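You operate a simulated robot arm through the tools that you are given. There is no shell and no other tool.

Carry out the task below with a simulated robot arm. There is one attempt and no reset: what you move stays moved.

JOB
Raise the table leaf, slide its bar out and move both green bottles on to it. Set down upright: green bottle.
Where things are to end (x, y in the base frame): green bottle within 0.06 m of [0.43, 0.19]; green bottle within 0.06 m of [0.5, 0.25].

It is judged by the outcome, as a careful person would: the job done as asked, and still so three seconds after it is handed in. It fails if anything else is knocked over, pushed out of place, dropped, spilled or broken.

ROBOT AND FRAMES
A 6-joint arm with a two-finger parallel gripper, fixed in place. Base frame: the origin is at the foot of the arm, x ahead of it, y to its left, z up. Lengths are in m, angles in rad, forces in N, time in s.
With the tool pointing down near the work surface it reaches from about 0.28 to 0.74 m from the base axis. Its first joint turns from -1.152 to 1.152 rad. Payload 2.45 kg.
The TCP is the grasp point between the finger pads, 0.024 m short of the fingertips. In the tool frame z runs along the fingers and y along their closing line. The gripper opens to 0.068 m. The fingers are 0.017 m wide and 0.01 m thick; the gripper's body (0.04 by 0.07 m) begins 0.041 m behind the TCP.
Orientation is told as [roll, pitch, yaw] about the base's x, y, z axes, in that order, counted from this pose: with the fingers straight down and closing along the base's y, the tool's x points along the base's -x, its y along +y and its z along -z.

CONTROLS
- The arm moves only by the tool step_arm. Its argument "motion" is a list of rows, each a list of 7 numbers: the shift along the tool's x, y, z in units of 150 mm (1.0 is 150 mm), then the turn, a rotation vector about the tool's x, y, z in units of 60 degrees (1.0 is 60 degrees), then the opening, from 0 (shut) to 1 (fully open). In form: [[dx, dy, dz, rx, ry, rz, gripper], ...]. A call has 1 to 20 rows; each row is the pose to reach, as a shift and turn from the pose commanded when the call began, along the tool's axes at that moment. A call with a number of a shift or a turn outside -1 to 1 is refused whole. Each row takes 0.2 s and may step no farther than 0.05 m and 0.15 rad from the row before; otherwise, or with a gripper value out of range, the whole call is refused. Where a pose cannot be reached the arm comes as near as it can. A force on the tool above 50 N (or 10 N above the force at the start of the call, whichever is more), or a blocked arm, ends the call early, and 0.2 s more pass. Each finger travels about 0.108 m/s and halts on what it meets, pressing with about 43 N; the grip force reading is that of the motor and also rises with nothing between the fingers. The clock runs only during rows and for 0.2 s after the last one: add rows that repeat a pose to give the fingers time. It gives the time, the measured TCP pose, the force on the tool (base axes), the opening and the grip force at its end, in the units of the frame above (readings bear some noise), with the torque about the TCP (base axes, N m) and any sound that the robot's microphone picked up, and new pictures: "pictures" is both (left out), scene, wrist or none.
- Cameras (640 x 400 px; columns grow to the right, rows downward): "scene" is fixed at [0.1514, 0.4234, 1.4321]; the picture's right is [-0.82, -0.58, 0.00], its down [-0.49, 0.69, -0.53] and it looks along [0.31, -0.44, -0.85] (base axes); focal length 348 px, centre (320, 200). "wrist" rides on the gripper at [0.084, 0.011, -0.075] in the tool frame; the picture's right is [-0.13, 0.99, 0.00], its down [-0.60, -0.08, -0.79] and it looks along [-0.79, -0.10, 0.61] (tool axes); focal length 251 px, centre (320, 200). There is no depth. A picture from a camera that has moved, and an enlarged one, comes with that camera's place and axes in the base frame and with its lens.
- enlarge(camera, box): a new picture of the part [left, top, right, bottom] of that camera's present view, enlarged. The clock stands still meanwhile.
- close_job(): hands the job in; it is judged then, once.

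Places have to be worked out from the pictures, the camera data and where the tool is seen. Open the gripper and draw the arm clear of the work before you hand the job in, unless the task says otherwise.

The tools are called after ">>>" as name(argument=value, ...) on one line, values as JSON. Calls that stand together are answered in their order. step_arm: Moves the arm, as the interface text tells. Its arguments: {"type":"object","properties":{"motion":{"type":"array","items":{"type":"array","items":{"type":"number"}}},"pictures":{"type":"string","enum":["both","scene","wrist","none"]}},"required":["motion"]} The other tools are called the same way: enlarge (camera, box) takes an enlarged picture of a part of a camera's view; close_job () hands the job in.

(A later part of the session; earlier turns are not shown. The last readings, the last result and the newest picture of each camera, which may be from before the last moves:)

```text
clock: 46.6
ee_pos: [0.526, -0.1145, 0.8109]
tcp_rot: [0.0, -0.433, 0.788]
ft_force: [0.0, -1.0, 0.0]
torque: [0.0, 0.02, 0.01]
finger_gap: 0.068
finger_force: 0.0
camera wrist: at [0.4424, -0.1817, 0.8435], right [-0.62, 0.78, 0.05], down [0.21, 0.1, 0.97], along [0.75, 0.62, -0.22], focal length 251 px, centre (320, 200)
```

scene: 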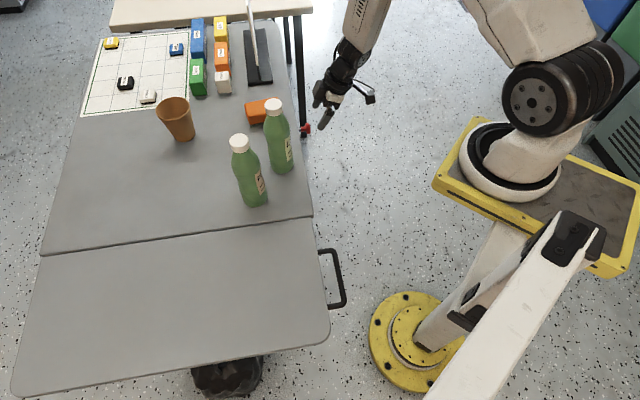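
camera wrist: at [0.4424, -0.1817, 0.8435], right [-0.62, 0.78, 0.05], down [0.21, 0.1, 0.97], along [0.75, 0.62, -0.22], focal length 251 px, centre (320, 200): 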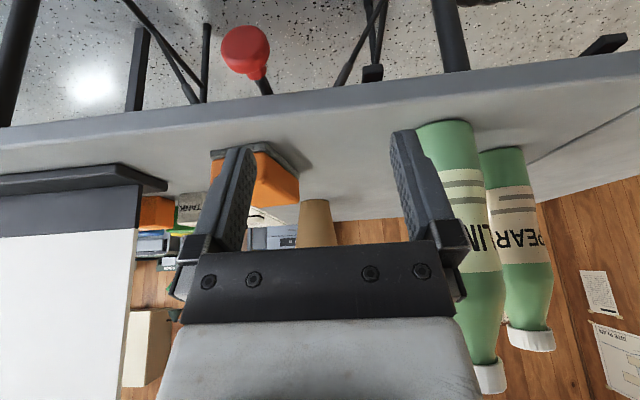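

The knob and its stem are in view below the table edge. I enlarge to place it.

>>> enlarge(camera="wrist", box=[190, 10, 350, 110])

>>> enlarge(camera="scene", box=[260, 60, 400, 160])

>>> enlarge(camera="scene", box=[0, 200, 360, 400])

```text
4.00 times, centred on (270, 60) of wrist
camera zoom: at [0.4424, -0.1817, 0.8435], right [-0.62, 0.78, 0.05], down [0.21, 0.1, 0.97], along [0.75, 0.62, -0.22], focal length 1006 px, centre (520, 760)
```

zoom: 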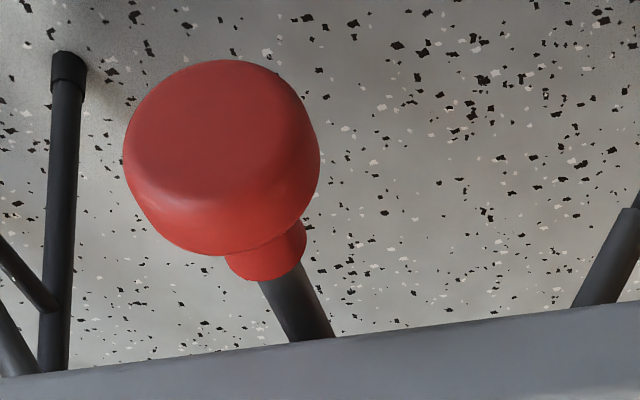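

```text
4.00 times, centred on (330, 110) of scene
camera zoom: at [0.1513, 0.4234, 1.4321], right [-0.82, -0.58, 0.0], down [-0.49, 0.69, -0.53], along [0.31, -0.44, -0.85], focal length 1391 px, centre (280, 560)
```

zoom: 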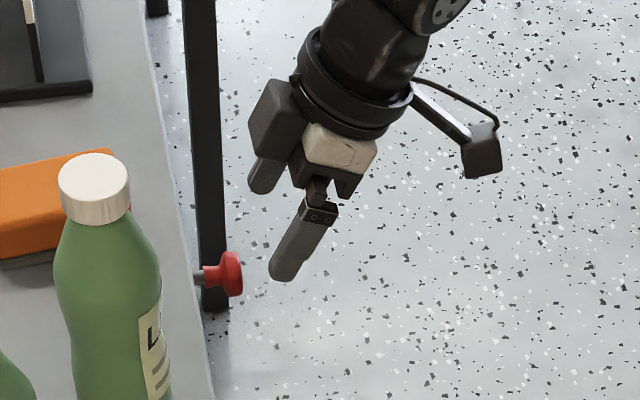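

```text
1.78 times, centred on (180, 300) of scene
camera zoom: at [0.1513, 0.4234, 1.4321], right [-0.82, -0.58, 0.0], down [-0.49, 0.69, -0.53], along [0.31, -0.44, -0.85], focal length 618 px, centre (569, 22)
```

zoom: 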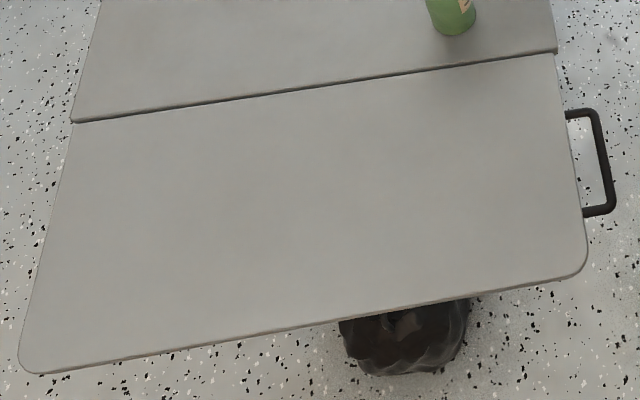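

The knob head (about 33 mm across) is centred near along −0.029, d −0.297, z 0.705 from the corner, and the leaf is holding level. I move over it and lower the open fingers to either side of the head.

>>> step_arm(motion=[[0.03, -0.16, 0.07, 0, 0, 0, 1], [0.092, -0.32, 0.2, 0, 0, 0, 1], [0.092, -0.32, 0.38, 0, 0, 0, 1], [0.092, -0.32, 0.56, 0, 0, 0, 1]])

>>> enlarge(camera="wrist", box=[200, 60, 440, 260])

```text
clock: 47.6
ee_pos: [0.5777, -0.1302, 0.7302]
tcp_rot: [0.0, -0.433, 0.79]
ft_force: [0.5, -0.8, 0.5]
torque: [-0.03, 0.0, 0.0]
finger_gap: 0.0682
finger_force: 0.0
camera wrist: at [0.4935, -0.1983, 0.762], right [-0.62, 0.78, 0.05], down [0.21, 0.1, 0.97], along [0.76, 0.62, -0.22], focal length 251 px, centre (320, 200)
```

scene: 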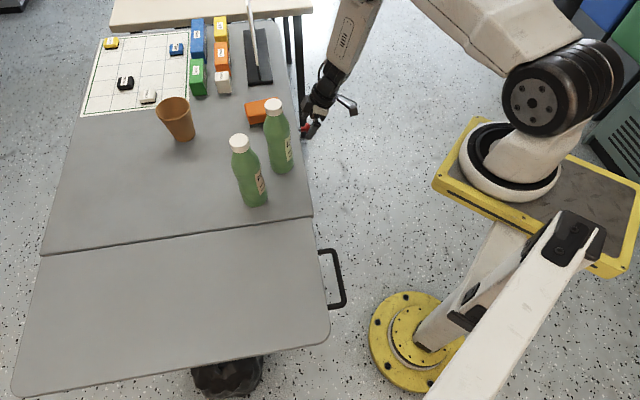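
wrist: 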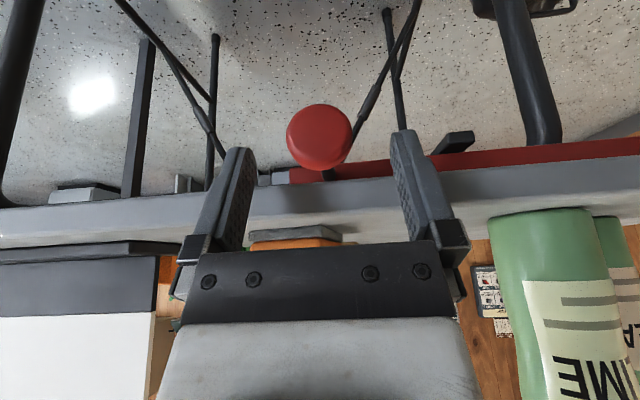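

```text
2.00 times, centred on (320, 160) of wrist
camera zoom: at [0.4935, -0.1983, 0.762], right [-0.62, 0.78, 0.05], down [0.21, 0.1, 0.97], along [0.76, 0.62, -0.22], focal length 503 px, centre (320, 280)
```

zoom: 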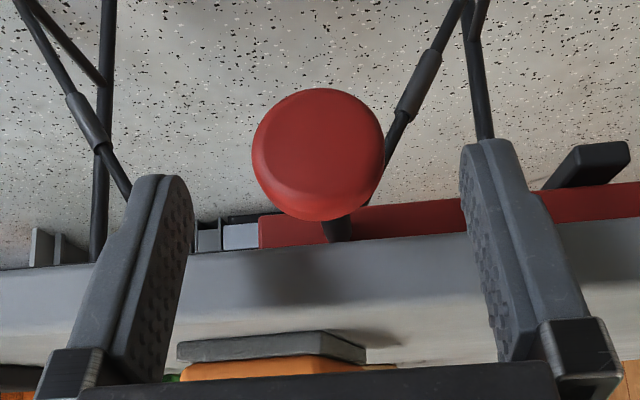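

The stem clearly joins the red bar, and the knob is centred between the fingers. I lower the last 26 mm and close on the head.

>>> step_arm(motion=[[0.013, 0, 0.09, 0, 0, 0, 1], [0.026, 0, 0.173, 0, 0, 0, 1], [0.026, 0, 0.173, 0, 0, 0, 0.3], [0.026, 0, 0.173, 0, 0, 0, 0.3], [0.026, 0, 0.173, 0, 0, 0, 0.3]])

```text
clock: 48.8
ee_pos: [0.583, -0.1237, 0.705]
tcp_rot: [0.0, -0.432, 0.789]
ft_force: [2.4, 1.7, -4.7]
torque: [-0.08, -0.11, -0.07]
finger_gap: 0.0314
finger_force: 44.6
camera wrist: at [0.4987, -0.1919, 0.7367], right [-0.62, 0.78, 0.05], down [0.21, 0.1, 0.97], along [0.76, 0.62, -0.22], focal length 251 px, centre (320, 200)
```

scene: 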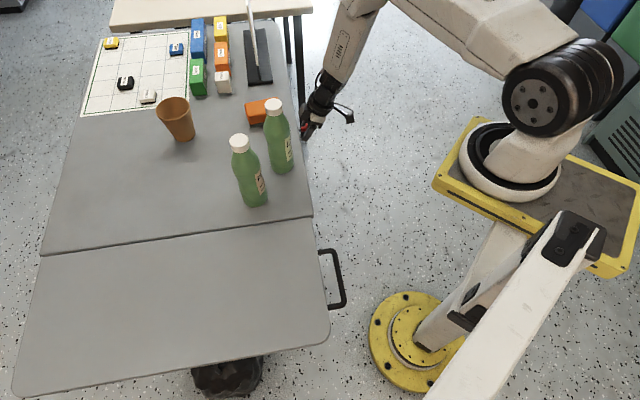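
wrist: 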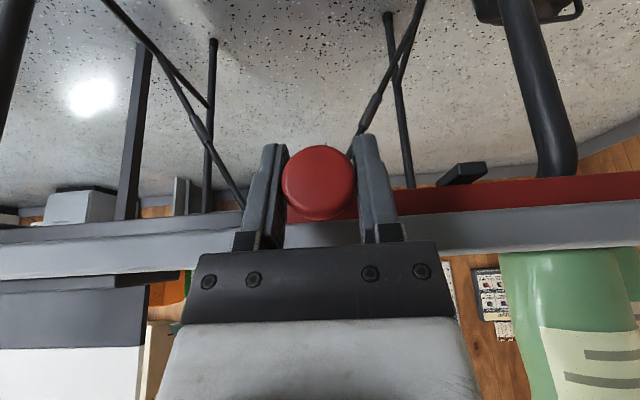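

The knob is held (gap 31 mm). I pull it toward the leaf side, 4 cm first, watching the force.

>>> step_arm(motion=[[0, 0.067, 0, 0, 0, 0, 0.3], [0, 0.133, 0, 0, 0, 0, 0.3], [0, 0.2, 0, 0, 0, 0, 0.3], [0, 0.267, 0, 0, 0, 0, 0.3]])

```text
clock: 49.8
ee_pos: [0.5543, -0.0953, 0.7047]
tcp_rot: [0.0, -0.435, 0.791]
ft_force: [13.5, 12.9, -14.8]
torque: [-0.07, 0.26, -0.14]
finger_gap: 0.0313
finger_force: 44.5
camera wrist: at [0.4708, -0.1642, 0.7367], right [-0.62, 0.78, 0.06], down [0.21, 0.1, 0.97], along [0.75, 0.62, -0.22], focal length 251 px, centre (320, 200)
```

scene: 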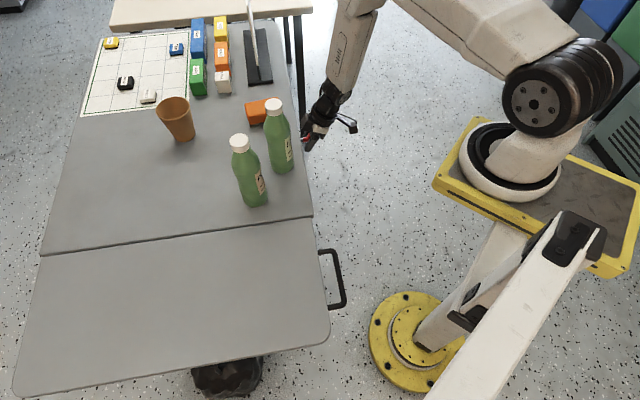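
wrist: 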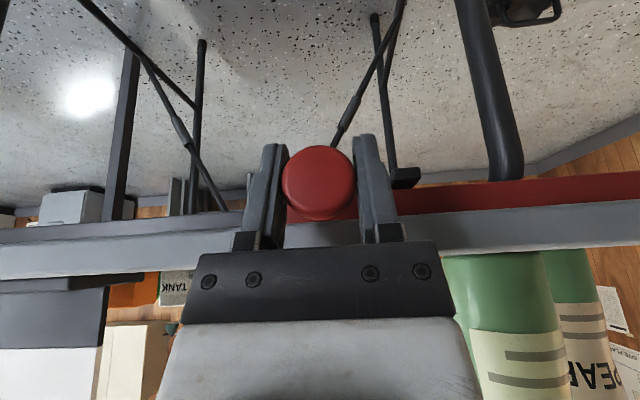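

The bar slides easily; there is only some side load building (about 19 N along, 15 N down). I correct 3 mm in that direction and keep pulling another 5 cm.

>>> step_arm(motion=[[-0.013, 0, 0.02, 0, 0, 0, 0.3], [-0.013, 0.067, 0.02, 0, 0, 0, 0.3], [-0.013, 0.133, 0.02, 0, 0, 0, 0.3], [-0.013, 0.2, 0.02, 0, 0, 0, 0.3], [-0.013, 0.267, 0.02, 0, 0, 0, 0.3], [-0.013, 0.333, 0.02, 0, 0, 0, 0.3]])

```text
clock: 51.2
ee_pos: [0.5203, -0.0615, 0.703]
tcp_rot: [0.003, -0.431, 0.788]
ft_force: [-15.5, -17.8, 26.8]
torque: [0.25, -0.17, -0.02]
finger_gap: 0.0315
finger_force: 44.7
camera wrist: at [0.4362, -0.1285, 0.7359], right [-0.62, 0.78, 0.05], down [0.21, 0.1, 0.97], along [0.76, 0.62, -0.22], focal length 251 px, centre (320, 200)
```

scene: 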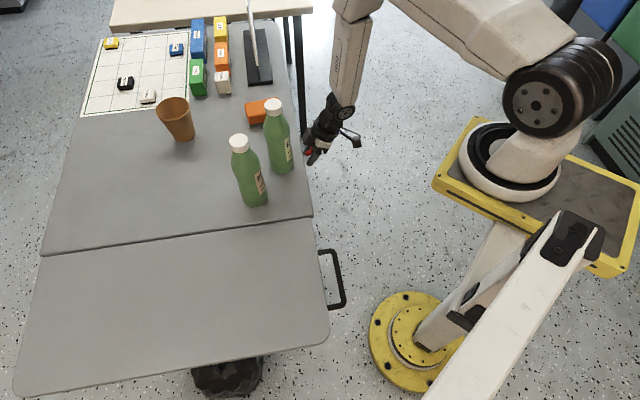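
wrist: 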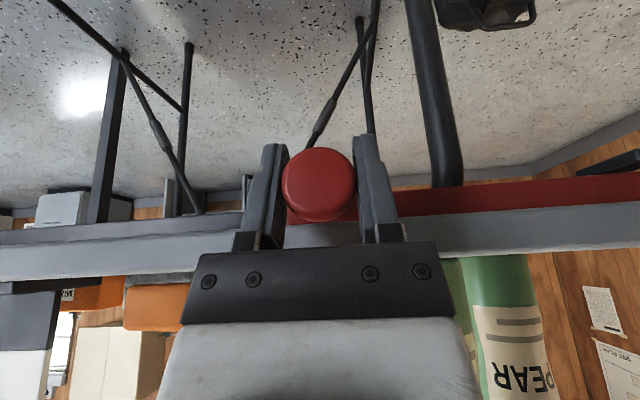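

That overcorrected (the bar guides are stiff). I undo half of it and pull another 6 cm.

>>> step_arm(motion=[[0.007, 0, -0.0125, 0, 0, 0, 0.3], [0.007, 0.067, -0.0125, 0, 0, 0, 0.3], [0.007, 0.133, -0.0125, 0, 0, 0, 0.3], [0.007, 0.2, -0.0125, 0, 0, 0, 0.3], [0.007, 0.267, -0.0125, 0, 0, 0, 0.3], [0.007, 0.333, -0.0125, 0, 0, 0, 0.3], [0.007, 0.4, -0.0125, 0, 0, 0, 0.3]])

```text
clock: 52.8
ee_pos: [0.4787, -0.0178, 0.7039]
tcp_rot: [0.001, -0.434, 0.791]
ft_force: [13.1, 13.6, -31.4]
torque: [-0.05, 0.2, -0.08]
finger_gap: 0.0311
finger_force: 44.6
camera wrist: at [0.3938, -0.0866, 0.7363], right [-0.62, 0.78, 0.06], down [0.21, 0.1, 0.97], along [0.75, 0.62, -0.22], focal length 251 px, centre (320, 200)
```

scene: 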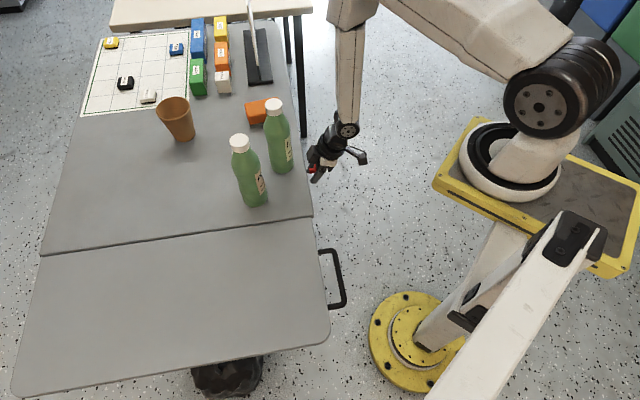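
wrist: 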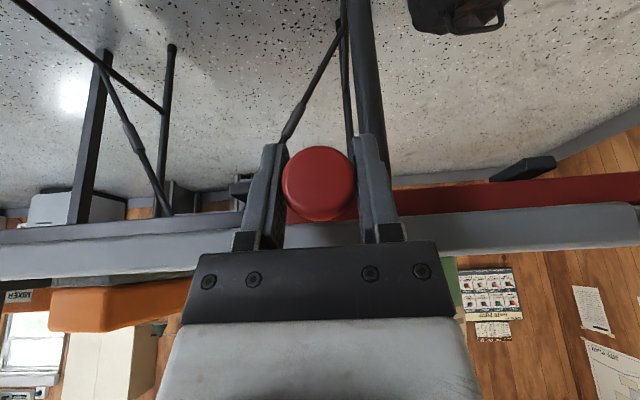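

15 cm pulled so far, but the vertical side load is up to 31 N. I open the fingers to relieve it, then check the bar's extension.

>>> step_arm(motion=[[0, 0, 0, 0, 0, 0, 0.65], [0, 0, 0, 0, 0, 0, 0.65]])

>>> enlarge(camera="wrist", box=[220, 100, 640, 260])

>>> enlarge(camera="scene", box=[200, 180, 380, 340])

```text
clock: 53.4
ee_pos: [0.4777, -0.0186, 0.7057]
tcp_rot: [-0.001, -0.432, 0.789]
ft_force: [0.4, -0.6, 0.0]
torque: [-0.01, -0.01, 0.0]
finger_gap: 0.0446
finger_force: 0.1
camera wrist: at [0.3936, -0.0876, 0.7368], right [-0.62, 0.78, 0.05], down [0.21, 0.1, 0.97], along [0.76, 0.62, -0.22], focal length 251 px, centre (320, 200)
```

scene: 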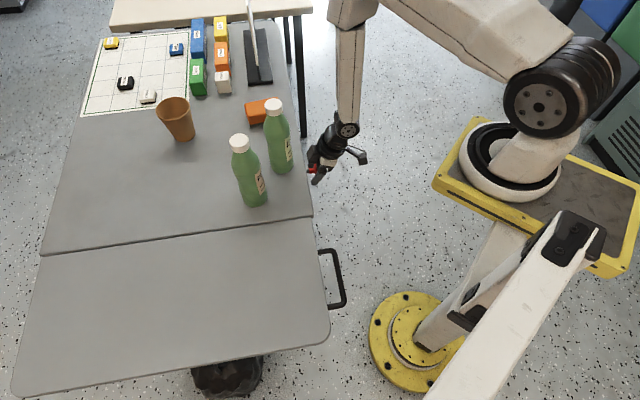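
wrist: 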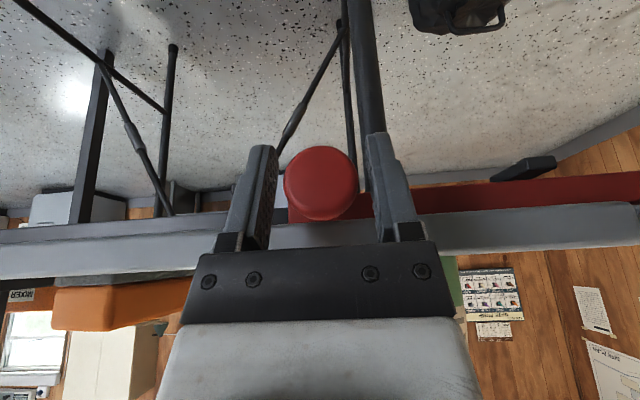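

```text
1.52 times, centred on (430, 180) of wrist
camera zoom: at [0.3936, -0.0876, 0.7368], right [-0.62, 0.78, 0.05], down [0.21, 0.1, 0.97], along [0.76, 0.62, -0.22], focal length 383 px, centre (152, 230)
```

zoom: 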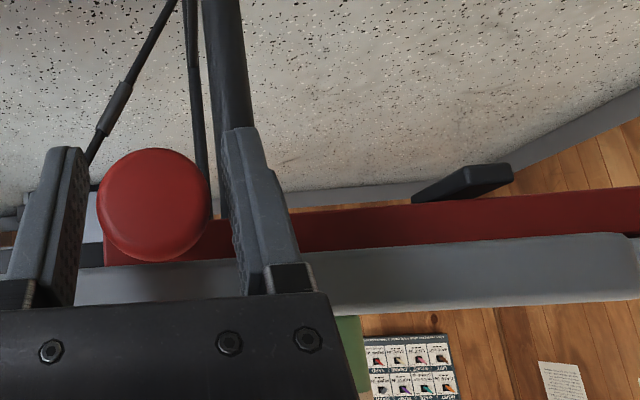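

```text
2.50 times, centred on (290, 260) of scene
camera zoom: at [0.1514, 0.4234, 1.4321], right [-0.82, -0.58, 0.0], down [-0.49, 0.69, -0.53], along [0.31, -0.44, -0.85], focal length 870 px, centre (395, 50)
```

zoom: 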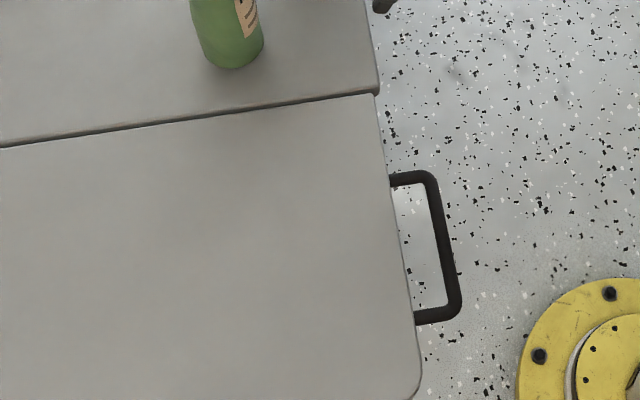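

Load is gone and the bar is clearly extending under the leaf. I re-grip 2 mm lower and continue pulling toward its end stop.

>>> step_arm(motion=[[-0.003, 0, 0.0136, 0, 0, 0, 0.65], [-0.003, 0, 0.0136, 0, 0, 0, 0.3], [-0.003, 0, 0.0136, 0, 0, 0, 0.3], [-0.003, 0.067, 0.0136, 0, 0, 0, 0.3], [-0.003, 0.133, 0.0136, 0, 0, 0, 0.3], [-0.003, 0.2, 0.0136, 0, 0, 0, 0.3], [-0.003, 0.267, 0.0136, 0, 0, 0, 0.3]])

```text
clock: 55.0
ee_pos: [0.449, 0.0106, 0.7031]
tcp_rot: [0.001, -0.433, 0.788]
ft_force: [-2.3, -4.5, 8.4]
torque: [0.07, 0.28, -0.15]
finger_gap: 0.0312
finger_force: 44.8
camera wrist: at [0.3647, -0.057, 0.7349], right [-0.62, 0.78, 0.06], down [0.21, 0.1, 0.97], along [0.75, 0.62, -0.22], focal length 251 px, centre (320, 200)
```

scene: 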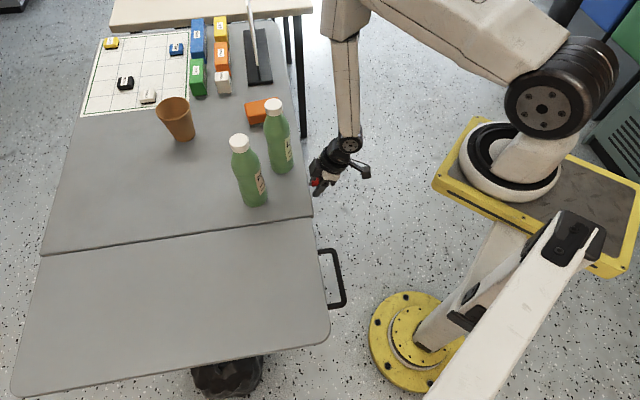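
wrist: 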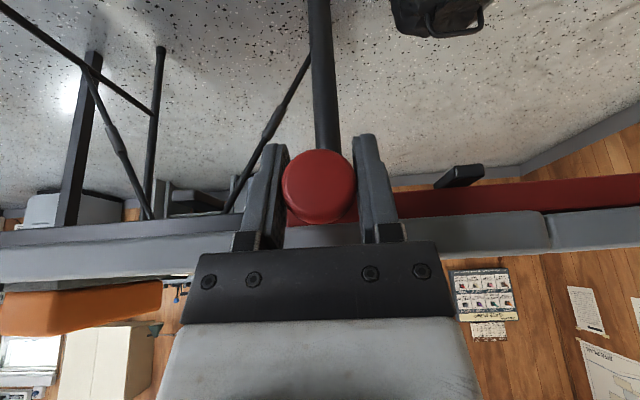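

Smooth, with little side load; 19 cm pulled. I keep going another 4 cm to look for the end stop.

>>> step_arm(motion=[[0, 0.05, 0, 0, 0, 0, 0.3], [0, 0.1, 0, 0, 0, 0, 0.3], [0, 0.15, 0, 0, 0, 0, 0.3], [0, 0.2, 0, 0, 0, 0, 0.3], [0, 0.267, 0, 0, 0, 0, 0.3]])

```text
clock: 55.7
ee_pos: [0.4426, 0.0183, 0.7023]
tcp_rot: [-0.012, -0.433, 0.771]
ft_force: [2.4, -10.8, -6.7]
torque: [0.06, -0.19, 0.13]
finger_gap: 0.0316
finger_force: 44.7
stopped in row 3: the force on the tool passed its limit at 59 N (the readings are from after the stop); the commanded pose is now the measured one
camera wrist: at [0.3567, -0.0482, 0.7346], right [-0.61, 0.79, 0.05], down [0.2, 0.1, 0.97], along [0.77, 0.6, -0.22], focal length 251 px, centre (320, 200)
```

scene: 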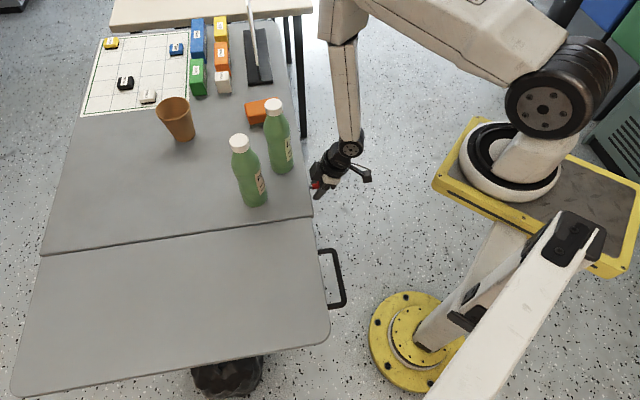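
wrist: 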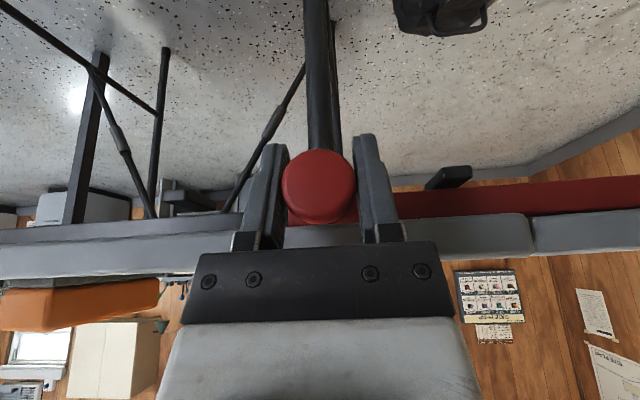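

The bar hit its end stop after 20 cm of travel, so it is fully out. I open, retreat along the fingers and look.

>>> step_arm(motion=[[0, 0, 0, 0, 0, 0, 1], [0, 0, 0, 0, 0, 0, 1], [0, 0, -0.2, 0, 0, 0, 1], [0, 0, -0.45, 0, 0, 0, 1], [0, 0, -0.7, 0, 0, 0, 1], [0, 0, -0.95, 0, 0, 0, 1]])

>>> enlarge(camera="scene", box=[0, 180, 380, 400])

```text
clock: 57.1
ee_pos: [0.3969, -0.0234, 0.8338]
tcp_rot: [-0.009, -0.434, 0.778]
ft_force: [-0.4, -0.5, -0.1]
torque: [0.0, 0.01, 0.0]
finger_gap: 0.0677
finger_force: 0.2
camera wrist: at [0.3121, -0.0897, 0.8653], right [-0.61, 0.79, 0.05], down [0.2, 0.1, 0.97], along [0.77, 0.6, -0.22], focal length 251 px, centre (320, 200)
```

scene: 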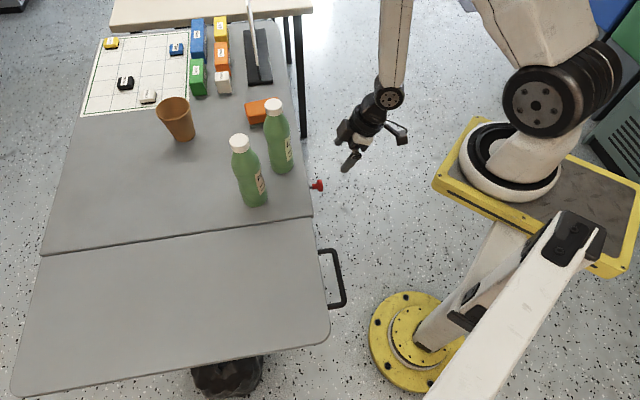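
wrist: 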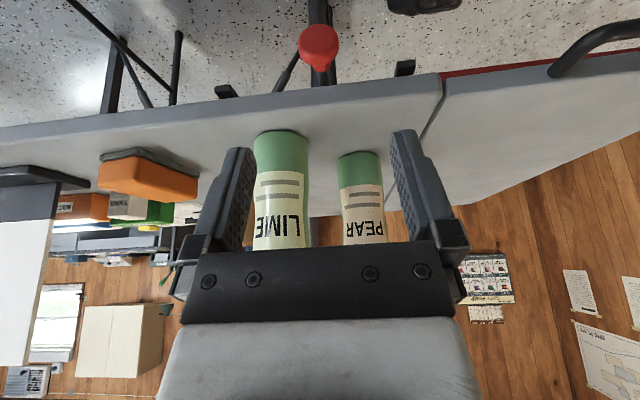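

```text
1.68 times, centred on (190, 290) of scene
camera zoom: at [0.1513, 0.4234, 1.4321], right [-0.82, -0.58, 0.0], down [-0.49, 0.69, -0.53], along [0.31, -0.44, -0.85], focal length 586 px, centre (539, 48)
```

zoom: 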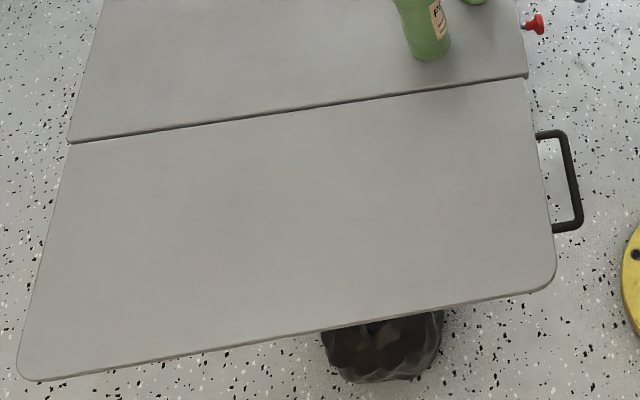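

Both leaf and bar are set: the knob has moved and the red bar lies under the leaf. Now the bottles: I rise, level the tool and prepare to go over the PEAR bottle.

>>> step_arm(motion=[[-0.084, 0, -0.182, 0, 0.083, 0, 1], [-0.168, 0, -0.363, 0, 0.166, 0, 1], [-0.252, 0, -0.545, 0, 0.249, 0, 1], [-0.336, 0, -0.726, 0, 0.332, 0, 1], [-0.42, 0, -0.908, 0, 0.414, 0, 1]], pictures="none")

```text
clock: 58.3
ee_pos: [0.4005, -0.0156, 0.9527]
tcp_rot: [0.023, -0.136, 0.672]
ft_force: [-0.8, -1.1, -1.6]
torque: [0.11, -0.04, 0.01]
finger_gap: 0.0682
finger_force: 0.1
out of reach, approached as far as the arm can: row 5
```

It stopped short of the commanded pose there; I move a bit farther out while finishing levelling and turning the hand square.

>>> step_arm(motion=[[-0.073, -0.008, -0.057, 0, 0.022, 0.107, 1], [-0.145, -0.017, -0.115, 0, 0.043, 0.213, 1], [-0.218, -0.025, -0.172, 0, 0.065, 0.32, 1], [-0.291, -0.034, -0.229, 0, 0.087, 0.427, 1], [-0.363, -0.042, -0.287, 0, 0.108, 0.533, 1], [-0.436, -0.051, -0.344, 0, 0.13, 0.64, 1]])

```text
clock: 59.7
ee_pos: [0.4208, 0.018, 0.9612]
tcp_rot: [0.114, -0.016, 0.143]
ft_force: [-0.1, -0.3, 0.7]
torque: [0.02, 0.03, 0.0]
finger_gap: 0.0676
finger_force: 0.1
out of reach, approached as far as the arm can: row 1, 2, 3, 4, 5, 6
camera wrist: at [0.3355, 0.0087, 1.0351], right [-0.01, 0.99, 0.11], down [0.61, -0.08, 0.79], along [0.79, 0.08, -0.6], focal length 251 px, centre (320, 200)
```

scene: 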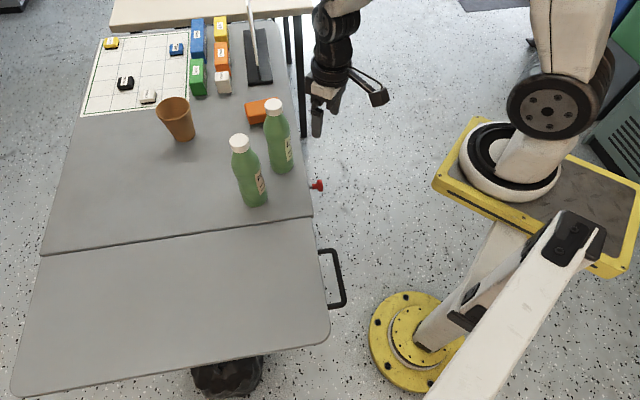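
wrist: 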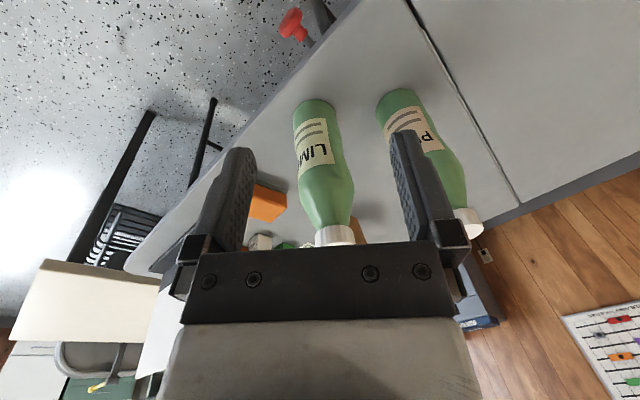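

The arm is stuck near some joint limit with a slight roll. I try moving farther out while removing the roll and yaw.

>>> step_arm(motion=[[-0.085, 0.005, -0.05, 0.027, 0.004, 0.034, 1], [-0.17, 0.01, -0.1, 0.054, 0.008, 0.068, 1], [-0.255, 0.015, -0.15, 0.082, 0.011, 0.103, 1], [-0.34, 0.02, -0.2, 0.109, 0.015, 0.137, 1]], pictures="none")

```text
clock: 60.7
ee_pos: [0.4386, 0.0213, 0.9539]
tcp_rot: [0.107, -0.028, 0.049]
ft_force: [0.4, 0.2, 1.3]
torque: [-0.01, 0.05, 0.0]
finger_gap: 0.0679
finger_force: 0.0
out of reach, approached as far as the arm can: row 1, 2, 3, 4
```

Still limited at this short radius and height. I go outward past the bottles on their far-right side instead, where the arm should be able to rise.

>>> step_arm(motion=[[-0.06, -0.137, 0, 0.017, 0.004, 0.008, 1], [-0.12, -0.273, 0, 0.034, 0.009, 0.016, 1], [-0.18, -0.41, 0, 0.051, 0.013, 0.024, 1], [-0.24, -0.546, 0, 0.068, 0.018, 0.031, 1], [-0.3, -0.683, 0, 0.085, 0.022, 0.039, 1], [-0.36, -0.819, 0, 0.102, 0.027, 0.047, 1]], pictures="scene")

```text
clock: 62.1
ee_pos: [0.4731, -0.0927, 0.9135]
tcp_rot: [0.085, -0.06, -0.003]
ft_force: [0.6, 0.0, -0.4]
torque: [0.0, -0.01, 0.0]
finger_gap: 0.0681
finger_force: 0.1
out of reach, approached as far as the arm can: row 1, 2, 3, 4, 5, 6
```

scene: 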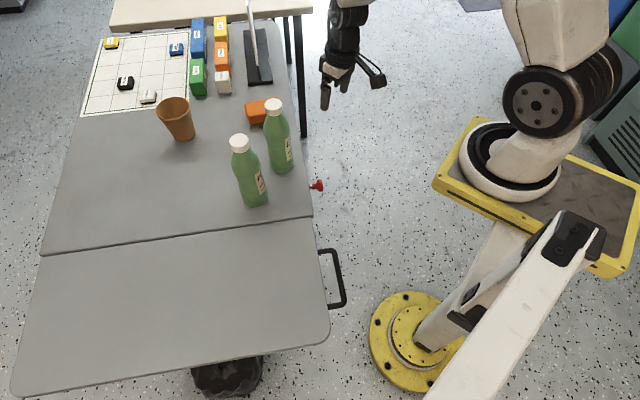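

The wrist seems wound up near a singular posture (forearm and tool nearly in line). I unwind it by tilting the fingers outward again, away from the singularity, at this clear spot.

>>> step_arm(motion=[[0, 0, 0, 0.02, -0.1, 0, 1], [0, 0, 0, 0.04, -0.2, 0, 1], [0, 0, 0, 0.06, -0.3, 0, 1], [0, 0, 0, 0.08, -0.4, 0, 1], [0, 0, 0, 0.08, -0.5, 0, 1]])

```text
clock: 63.5
ee_pos: [0.467, -0.0606, 0.9099]
tcp_rot: [0.046, -0.562, 0.214]
ft_force: [1.1, 0.4, -1.1]
torque: [-0.01, 0.05, 0.01]
finger_gap: 0.068
finger_force: 0.0
out of reach, approached as far as the arm can: row 3, 4
stopped in row 5: the arm was blocked; the commanded pose is now the measured one
camera wrist: at [0.3545, -0.077, 0.9296], right [-0.13, 0.99, 0.11], down [0.11, -0.09, 0.99], along [0.99, 0.14, -0.1], focal length 251 px, centre (320, 200)
```

scene: 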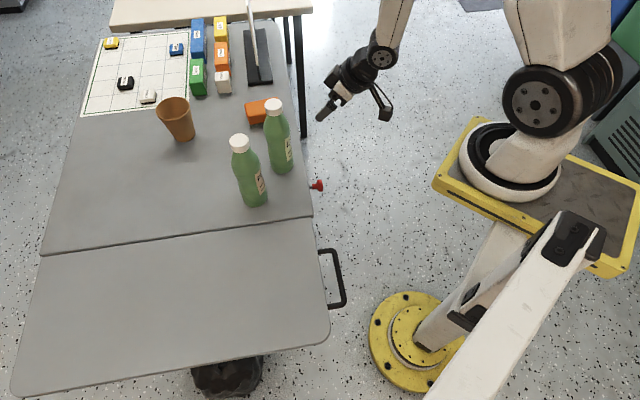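
wrist: 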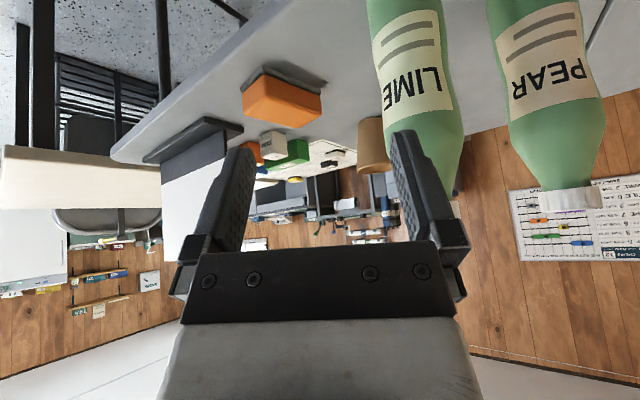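

The wrist is unwound again (joint disc visible). I now bring the tilt into the arm's own plane before levelling, so the wrist passes straight through the in-line posture.

>>> step_arm(motion=[[0, 0, 0, 0.073, 0, 0.092, 1], [0, 0, 0, 0.146, 0, 0.185, 1], [0, 0, 0, 0.219, 0, 0.277, 1]], pictures="none")

```text
clock: 64.3
ee_pos: [0.4653, -0.0602, 0.9114]
tcp_rot: [-0.004, -0.555, -0.124]
ft_force: [-0.9, -0.4, -0.2]
torque: [0.03, 0.01, 0.02]
finger_gap: 0.068
finger_force: 0.0
```

In plane now. I rise, move out slightly and level the tool.

>>> step_arm(motion=[[-0.081, 0, -0.068, 0, 0.088, 0, 1], [-0.162, 0, -0.135, 0, 0.177, 0, 1], [-0.243, 0, -0.203, 0, 0.265, 0, 1], [-0.324, 0, -0.27, 0, 0.353, 0, 1], [-0.405, 0, -0.338, 0, 0.442, 0, 1], [-0.486, 0, -0.405, 0, 0.53, 0, 1]])

```text
clock: 65.7
ee_pos: [0.4961, -0.0634, 1.0011]
tcp_rot: [-0.001, 0.002, -0.128]
ft_force: [0.1, 0.1, -0.7]
torque: [0.01, 0.01, 0.03]
finger_gap: 0.0681
finger_force: 0.1
camera wrist: at [0.4131, -0.0417, 1.0756], right [0.25, 0.97, 0.0], down [0.59, -0.15, 0.79], along [0.77, -0.2, -0.61], focal length 251 px, centre (320, 200)
```

scene: 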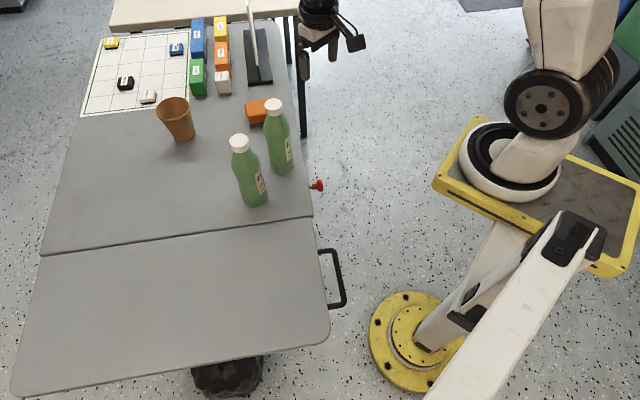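
wrist: 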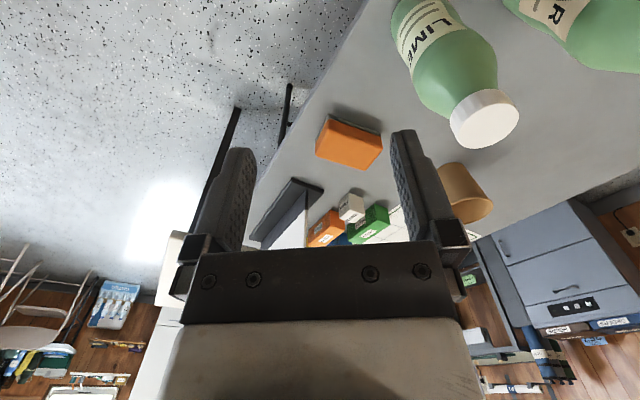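

Level at z 1.0 with the posture clean. LIME's cap is near (0.533, 0.043) and PEAR's near (0.528, 0.150), tops about z 0.935. I move over toward PEAR first, above the caps.

>>> step_arm(motion=[[-0.003, 0.18, -0.02, 0, 0, -0.048, 1], [-0.007, 0.36, -0.05, 0, 0, -0.095, 1], [-0.01, 0.54, -0.08, 0, 0, -0.143, 1], [-0.013, 0.719, -0.1, 0, 0, -0.19, 1]])

```text
clock: 66.7
ee_pos: [0.5116, 0.0421, 1.0162]
tcp_rot: [-0.003, 0.001, 0.071]
ft_force: [1.4, 0.5, 0.4]
torque: [-0.01, -0.02, -0.01]
finger_gap: 0.0681
finger_force: 0.1
camera wrist: at [0.4255, 0.0479, 1.0915], right [0.06, 1.0, 0.0], down [0.61, -0.03, 0.79], along [0.79, -0.05, -0.61], focal length 251 px, centre (320, 200)
```

scene: 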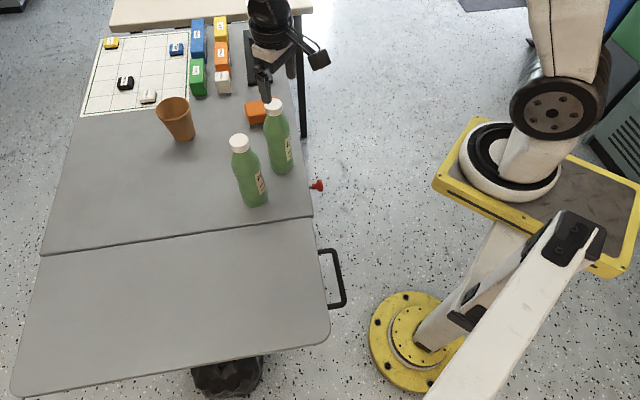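
wrist: 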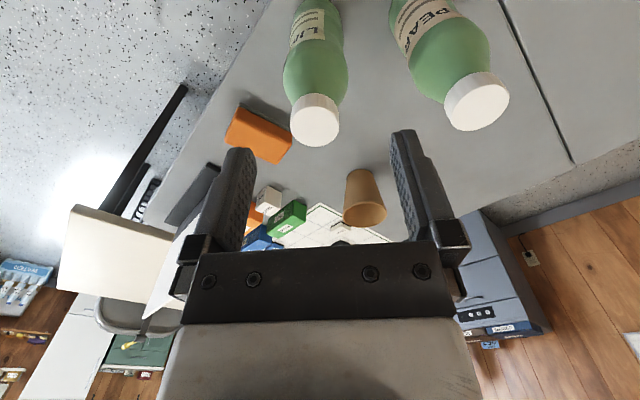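

From here the caps measure: LIME (0.528, 0.039), PEAR (0.523, 0.146), tops about z 0.94. I move above PEAR.

>>> step_arm(motion=[[-0.033, 0.173, 0, 0, 0, -0.048, 1], [-0.066, 0.346, 0, 0, 0, -0.097, 1], [-0.099, 0.519, 0.05, 0, 0, -0.145, 1], [-0.132, 0.692, 0.1, 0, 0, -0.193, 1]])

>>> enlarge(camera="wrist", box=[200, 50, 440, 250])

```text
clock: 67.7
ee_pos: [0.5217, 0.1455, 0.9994]
tcp_rot: [-0.003, 0.001, 0.273]
ft_force: [0.3, -0.3, -0.1]
torque: [0.04, -0.04, 0.0]
finger_gap: 0.068
finger_force: 0.0
camera wrist: at [0.438, 0.1349, 1.0745], right [-0.14, 0.99, 0.0], down [0.6, 0.09, 0.79], along [0.79, 0.11, -0.61], focal length 251 px, centre (320, 200)
```

scene: 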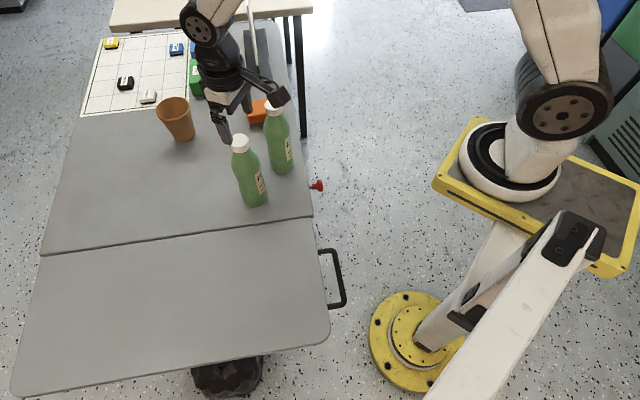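
wrist: 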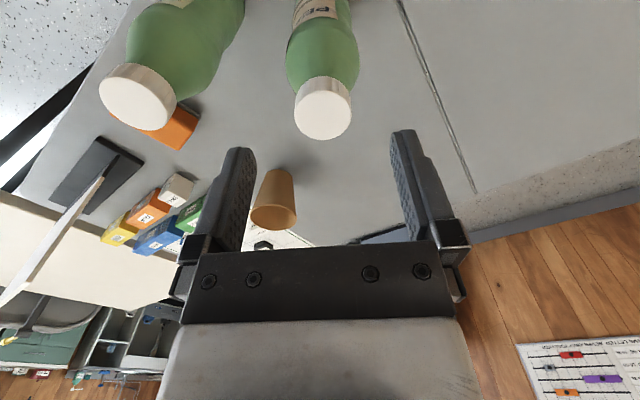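

```text
2.00 times, centred on (320, 150) of wrist
camera zoom: at [0.438, 0.1349, 1.0745], right [-0.14, 0.99, 0.0], down [0.6, 0.09, 0.79], along [0.79, 0.11, -0.61], focal length 503 px, centre (320, 300)
```

zoom: 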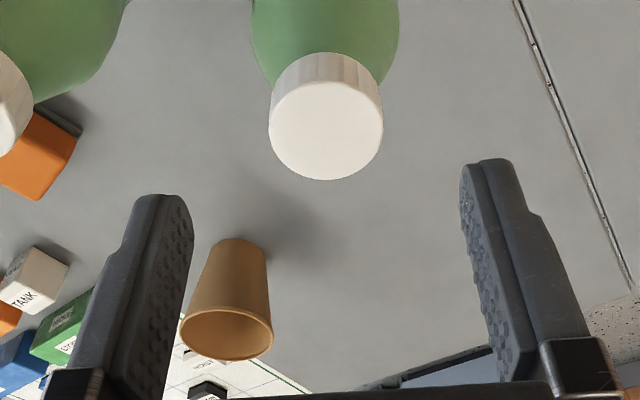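

PEAR's cap top refines to about (0.527, 0.150, 0.938), 35 mm across. I centre on it and lower so the pads flank the cap.

>>> step_arm(motion=[[-0.039, 0.017, 0.05, 0, 0, 0, 1], [-0.039, 0.017, 0.25, 0, 0, 0, 1], [-0.039, 0.017, 0.456, 0, 0, 0, 1]])

>>> enlarge(camera="wrist", box=[200, 80, 440, 260])

```text
clock: 68.5
ee_pos: [0.5277, 0.1511, 0.933]
tcp_rot: [-0.001, 0.001, 0.272]
ft_force: [-0.1, -0.1, -1.0]
torque: [-0.01, 0.01, -0.03]
finger_gap: 0.0682
finger_force: 0.0
camera wrist: at [0.4442, 0.1389, 1.0074], right [-0.14, 0.99, 0.0], down [0.6, 0.09, 0.79], along [0.79, 0.11, -0.61], focal length 251 px, centre (320, 200)
```

scene: 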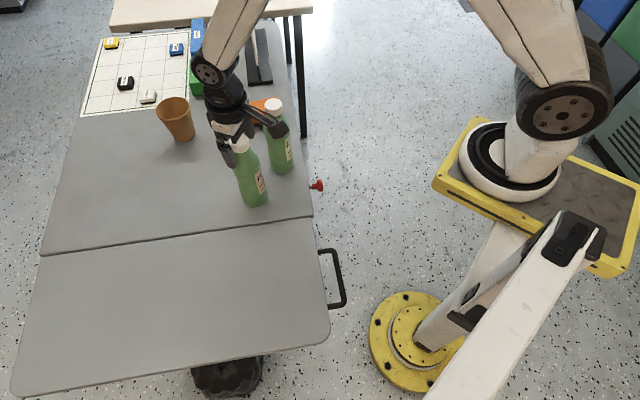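
wrist: 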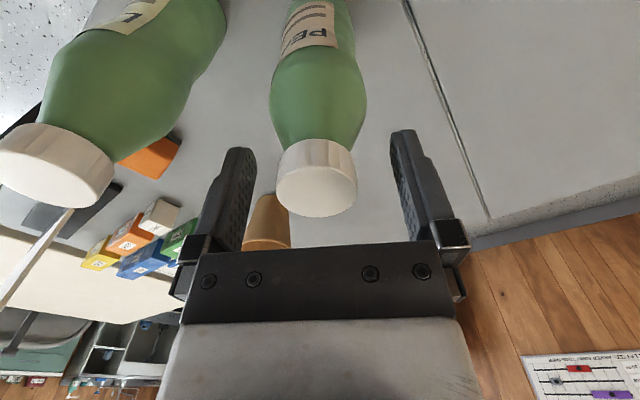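

```text
2.22 times, centred on (320, 170) of wrist
camera zoom: at [0.4442, 0.1389, 1.0074], right [-0.14, 0.99, 0.0], down [0.6, 0.09, 0.79], along [0.79, 0.11, -0.61], focal length 559 px, centre (320, 267)
```

zoom: 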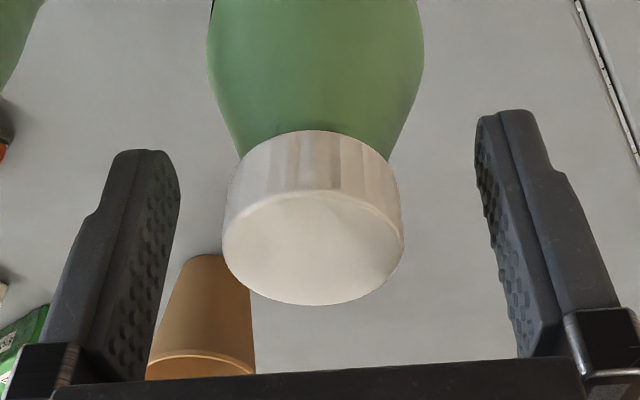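

The cap is centred between the pads. I close on it.

>>> step_arm(motion=[[0, -0.008, 0, 0, 0, 0, 0.7], [0, -0.008, 0, 0, 0, 0, 0.3], [0, -0.008, 0, 0, 0, 0, 0.3], [0, -0.008, 0, 0, 0, 0, 0.3]], pictures="wrist")

```text
clock: 69.5
ee_pos: [0.5286, 0.1491, 0.9332]
tcp_rot: [-0.002, 0.0, 0.274]
ft_force: [0.4, -1.3, 0.0]
torque: [0.01, -0.02, 0.0]
finger_gap: 0.037
finger_force: 43.3
camera wrist: at [0.4442, 0.1378, 1.0076], right [-0.14, 0.99, 0.0], down [0.6, 0.09, 0.79], along [0.79, 0.11, -0.61], focal length 251 px, centre (320, 200)
```

wrist: 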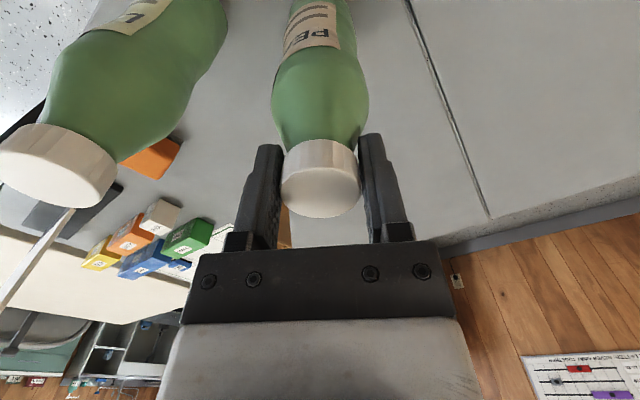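

Held at 37 mm. I lift straight up 3 cm.

>>> step_arm(motion=[[0, 0, -0.07, 0, 0, 0, 0.3], [0, 0, -0.14, 0, 0, 0, 0.3], [0, 0, -0.21, 0, 0, 0, 0.3]])

```text
clock: 70.3
ee_pos: [0.5276, 0.1489, 0.9643]
tcp_rot: [-0.002, 0.0, 0.273]
ft_force: [0.4, -0.4, -0.8]
torque: [0.02, 0.0, 0.02]
finger_gap: 0.037
finger_force: 43.1
camera wrist: at [0.4439, 0.1384, 1.0386], right [-0.14, 0.99, 0.0], down [0.6, 0.09, 0.79], along [0.79, 0.11, -0.61], focal length 251 px, centre (320, 200)
```

scene: 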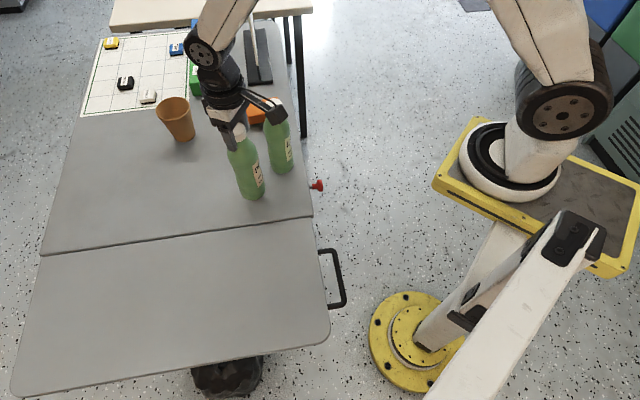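
wrist: 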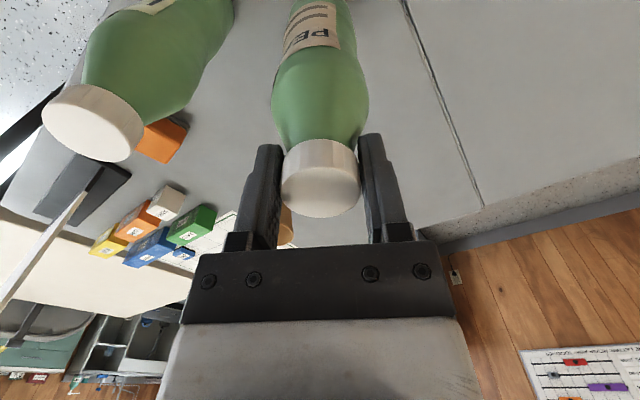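

The bottle is up and steady. I carry it over the seam to its spot on the leaf at about (0.481, 0.269).

>>> step_arm(motion=[[0.017, 0.172, 0, 0, 0, -0.045, 0.3], [0.034, 0.343, 0, 0, 0, -0.091, 0.3], [0.051, 0.515, 0, 0, 0, -0.136, 0.3], [0.068, 0.686, 0, 0, 0, -0.182, 0.3], [0.085, 0.858, 0, 0, 0, -0.227, 0.3]])

```text
clock: 71.5
ee_pos: [0.48, 0.2711, 0.9644]
tcp_rot: [-0.001, 0.0, 0.51]
ft_force: [1.0, 1.2, 0.4]
torque: [-0.03, 0.02, 0.0]
finger_gap: 0.0367
finger_force: 42.8
camera wrist: at [0.4015, 0.2394, 1.0386], right [-0.37, 0.93, 0.0], down [0.56, 0.23, 0.79], along [0.74, 0.29, -0.61], focal length 251 px, centre (320, 200)
```

scene: 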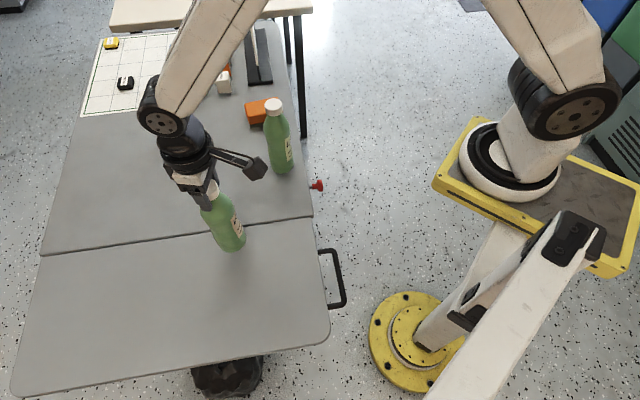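
wrist: 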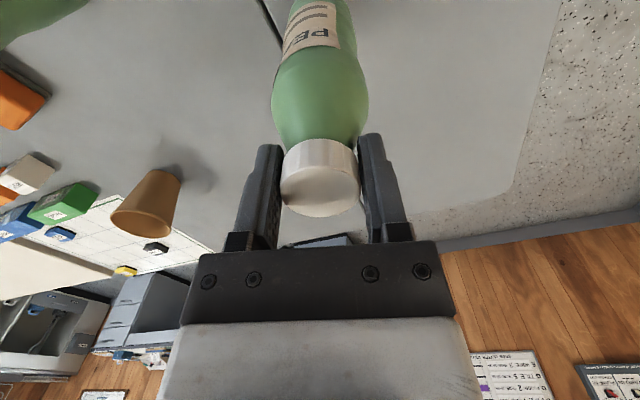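

The bottle hangs over the leaf. I lower it nearly to the surface, then by small steps feeling for contact.

>>> step_arm(motion=[[0, 0, 0.07, 0, 0, 0, 0.3], [0, 0, 0.14, 0, 0, 0, 0.3], [0, 0, 0.18, 0, 0, 0, 0.3], [0, 0, 0.193, 0, 0, 0, 0.3]], pictures="none")

>>> step_arm(motion=[[0, 0, 0.007, 0, 0, 0, 0.3], [0, 0, 0.014, 0, 0, 0, 0.3]], pictures="none")

```text
clock: 72.5
ee_pos: [0.4815, 0.2704, 0.9363]
tcp_rot: [-0.001, -0.002, 0.514]
ft_force: [-0.2, -0.3, -1.3]
torque: [0.01, -0.02, 0.01]
finger_gap: 0.0367
finger_force: 43.2
```

```text
clock: 73.1
ee_pos: [0.4809, 0.2698, 0.9331]
tcp_rot: [-0.002, 0.001, 0.511]
ft_force: [-0.3, -0.4, 1.5]
torque: [-0.07, 0.01, 0.0]
finger_gap: 0.0361
finger_force: 43.4
```

z is now the same as at pick-up and the vertical force has turned slightly upward. One more millimetre, and I look.

>>> step_arm(motion=[[0, 0, 0.006, 0, 0, 0, 0.3], [0, 0, 0.012, 0, 0, 0, 0.3]])

>>> enlarge(camera="scene", box=[140, 130, 340, 270])

```text
clock: 73.7
ee_pos: [0.482, 0.2699, 0.9328]
tcp_rot: [-0.001, -0.002, 0.511]
ft_force: [-5.0, -0.8, 22.3]
torque: [-0.41, 0.59, -0.09]
finger_gap: 0.0363
finger_force: 43.3
camera wrist: at [0.4017, 0.2398, 1.0071], right [-0.37, 0.93, 0.0], down [0.56, 0.23, 0.79], along [0.74, 0.29, -0.61], focal length 251 px, centre (320, 200)
```

scene: 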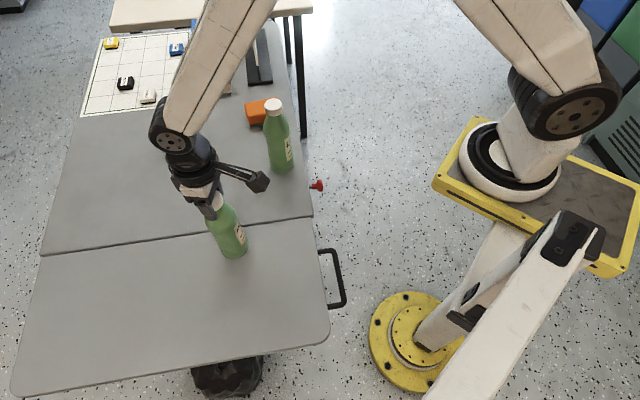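
wrist: 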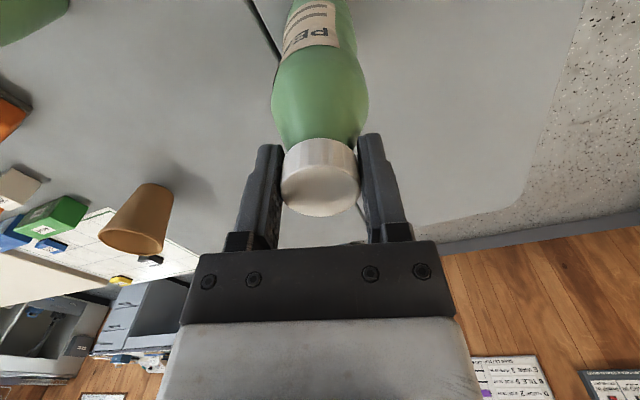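

```text
2.86 times, centred on (240, 200) of scene
camera zoom: at [0.1509, 0.4232, 1.4322], right [-0.82, -0.58, 0.0], down [-0.49, 0.69, -0.53], along [0.31, -0.44, -0.85], focal length 994 px, centre (549, 200)
```

zoom: 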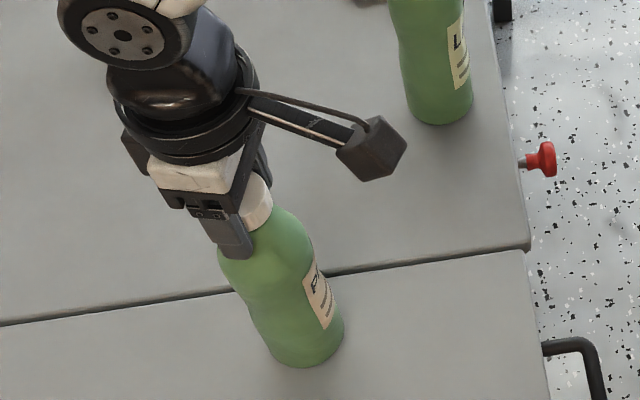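

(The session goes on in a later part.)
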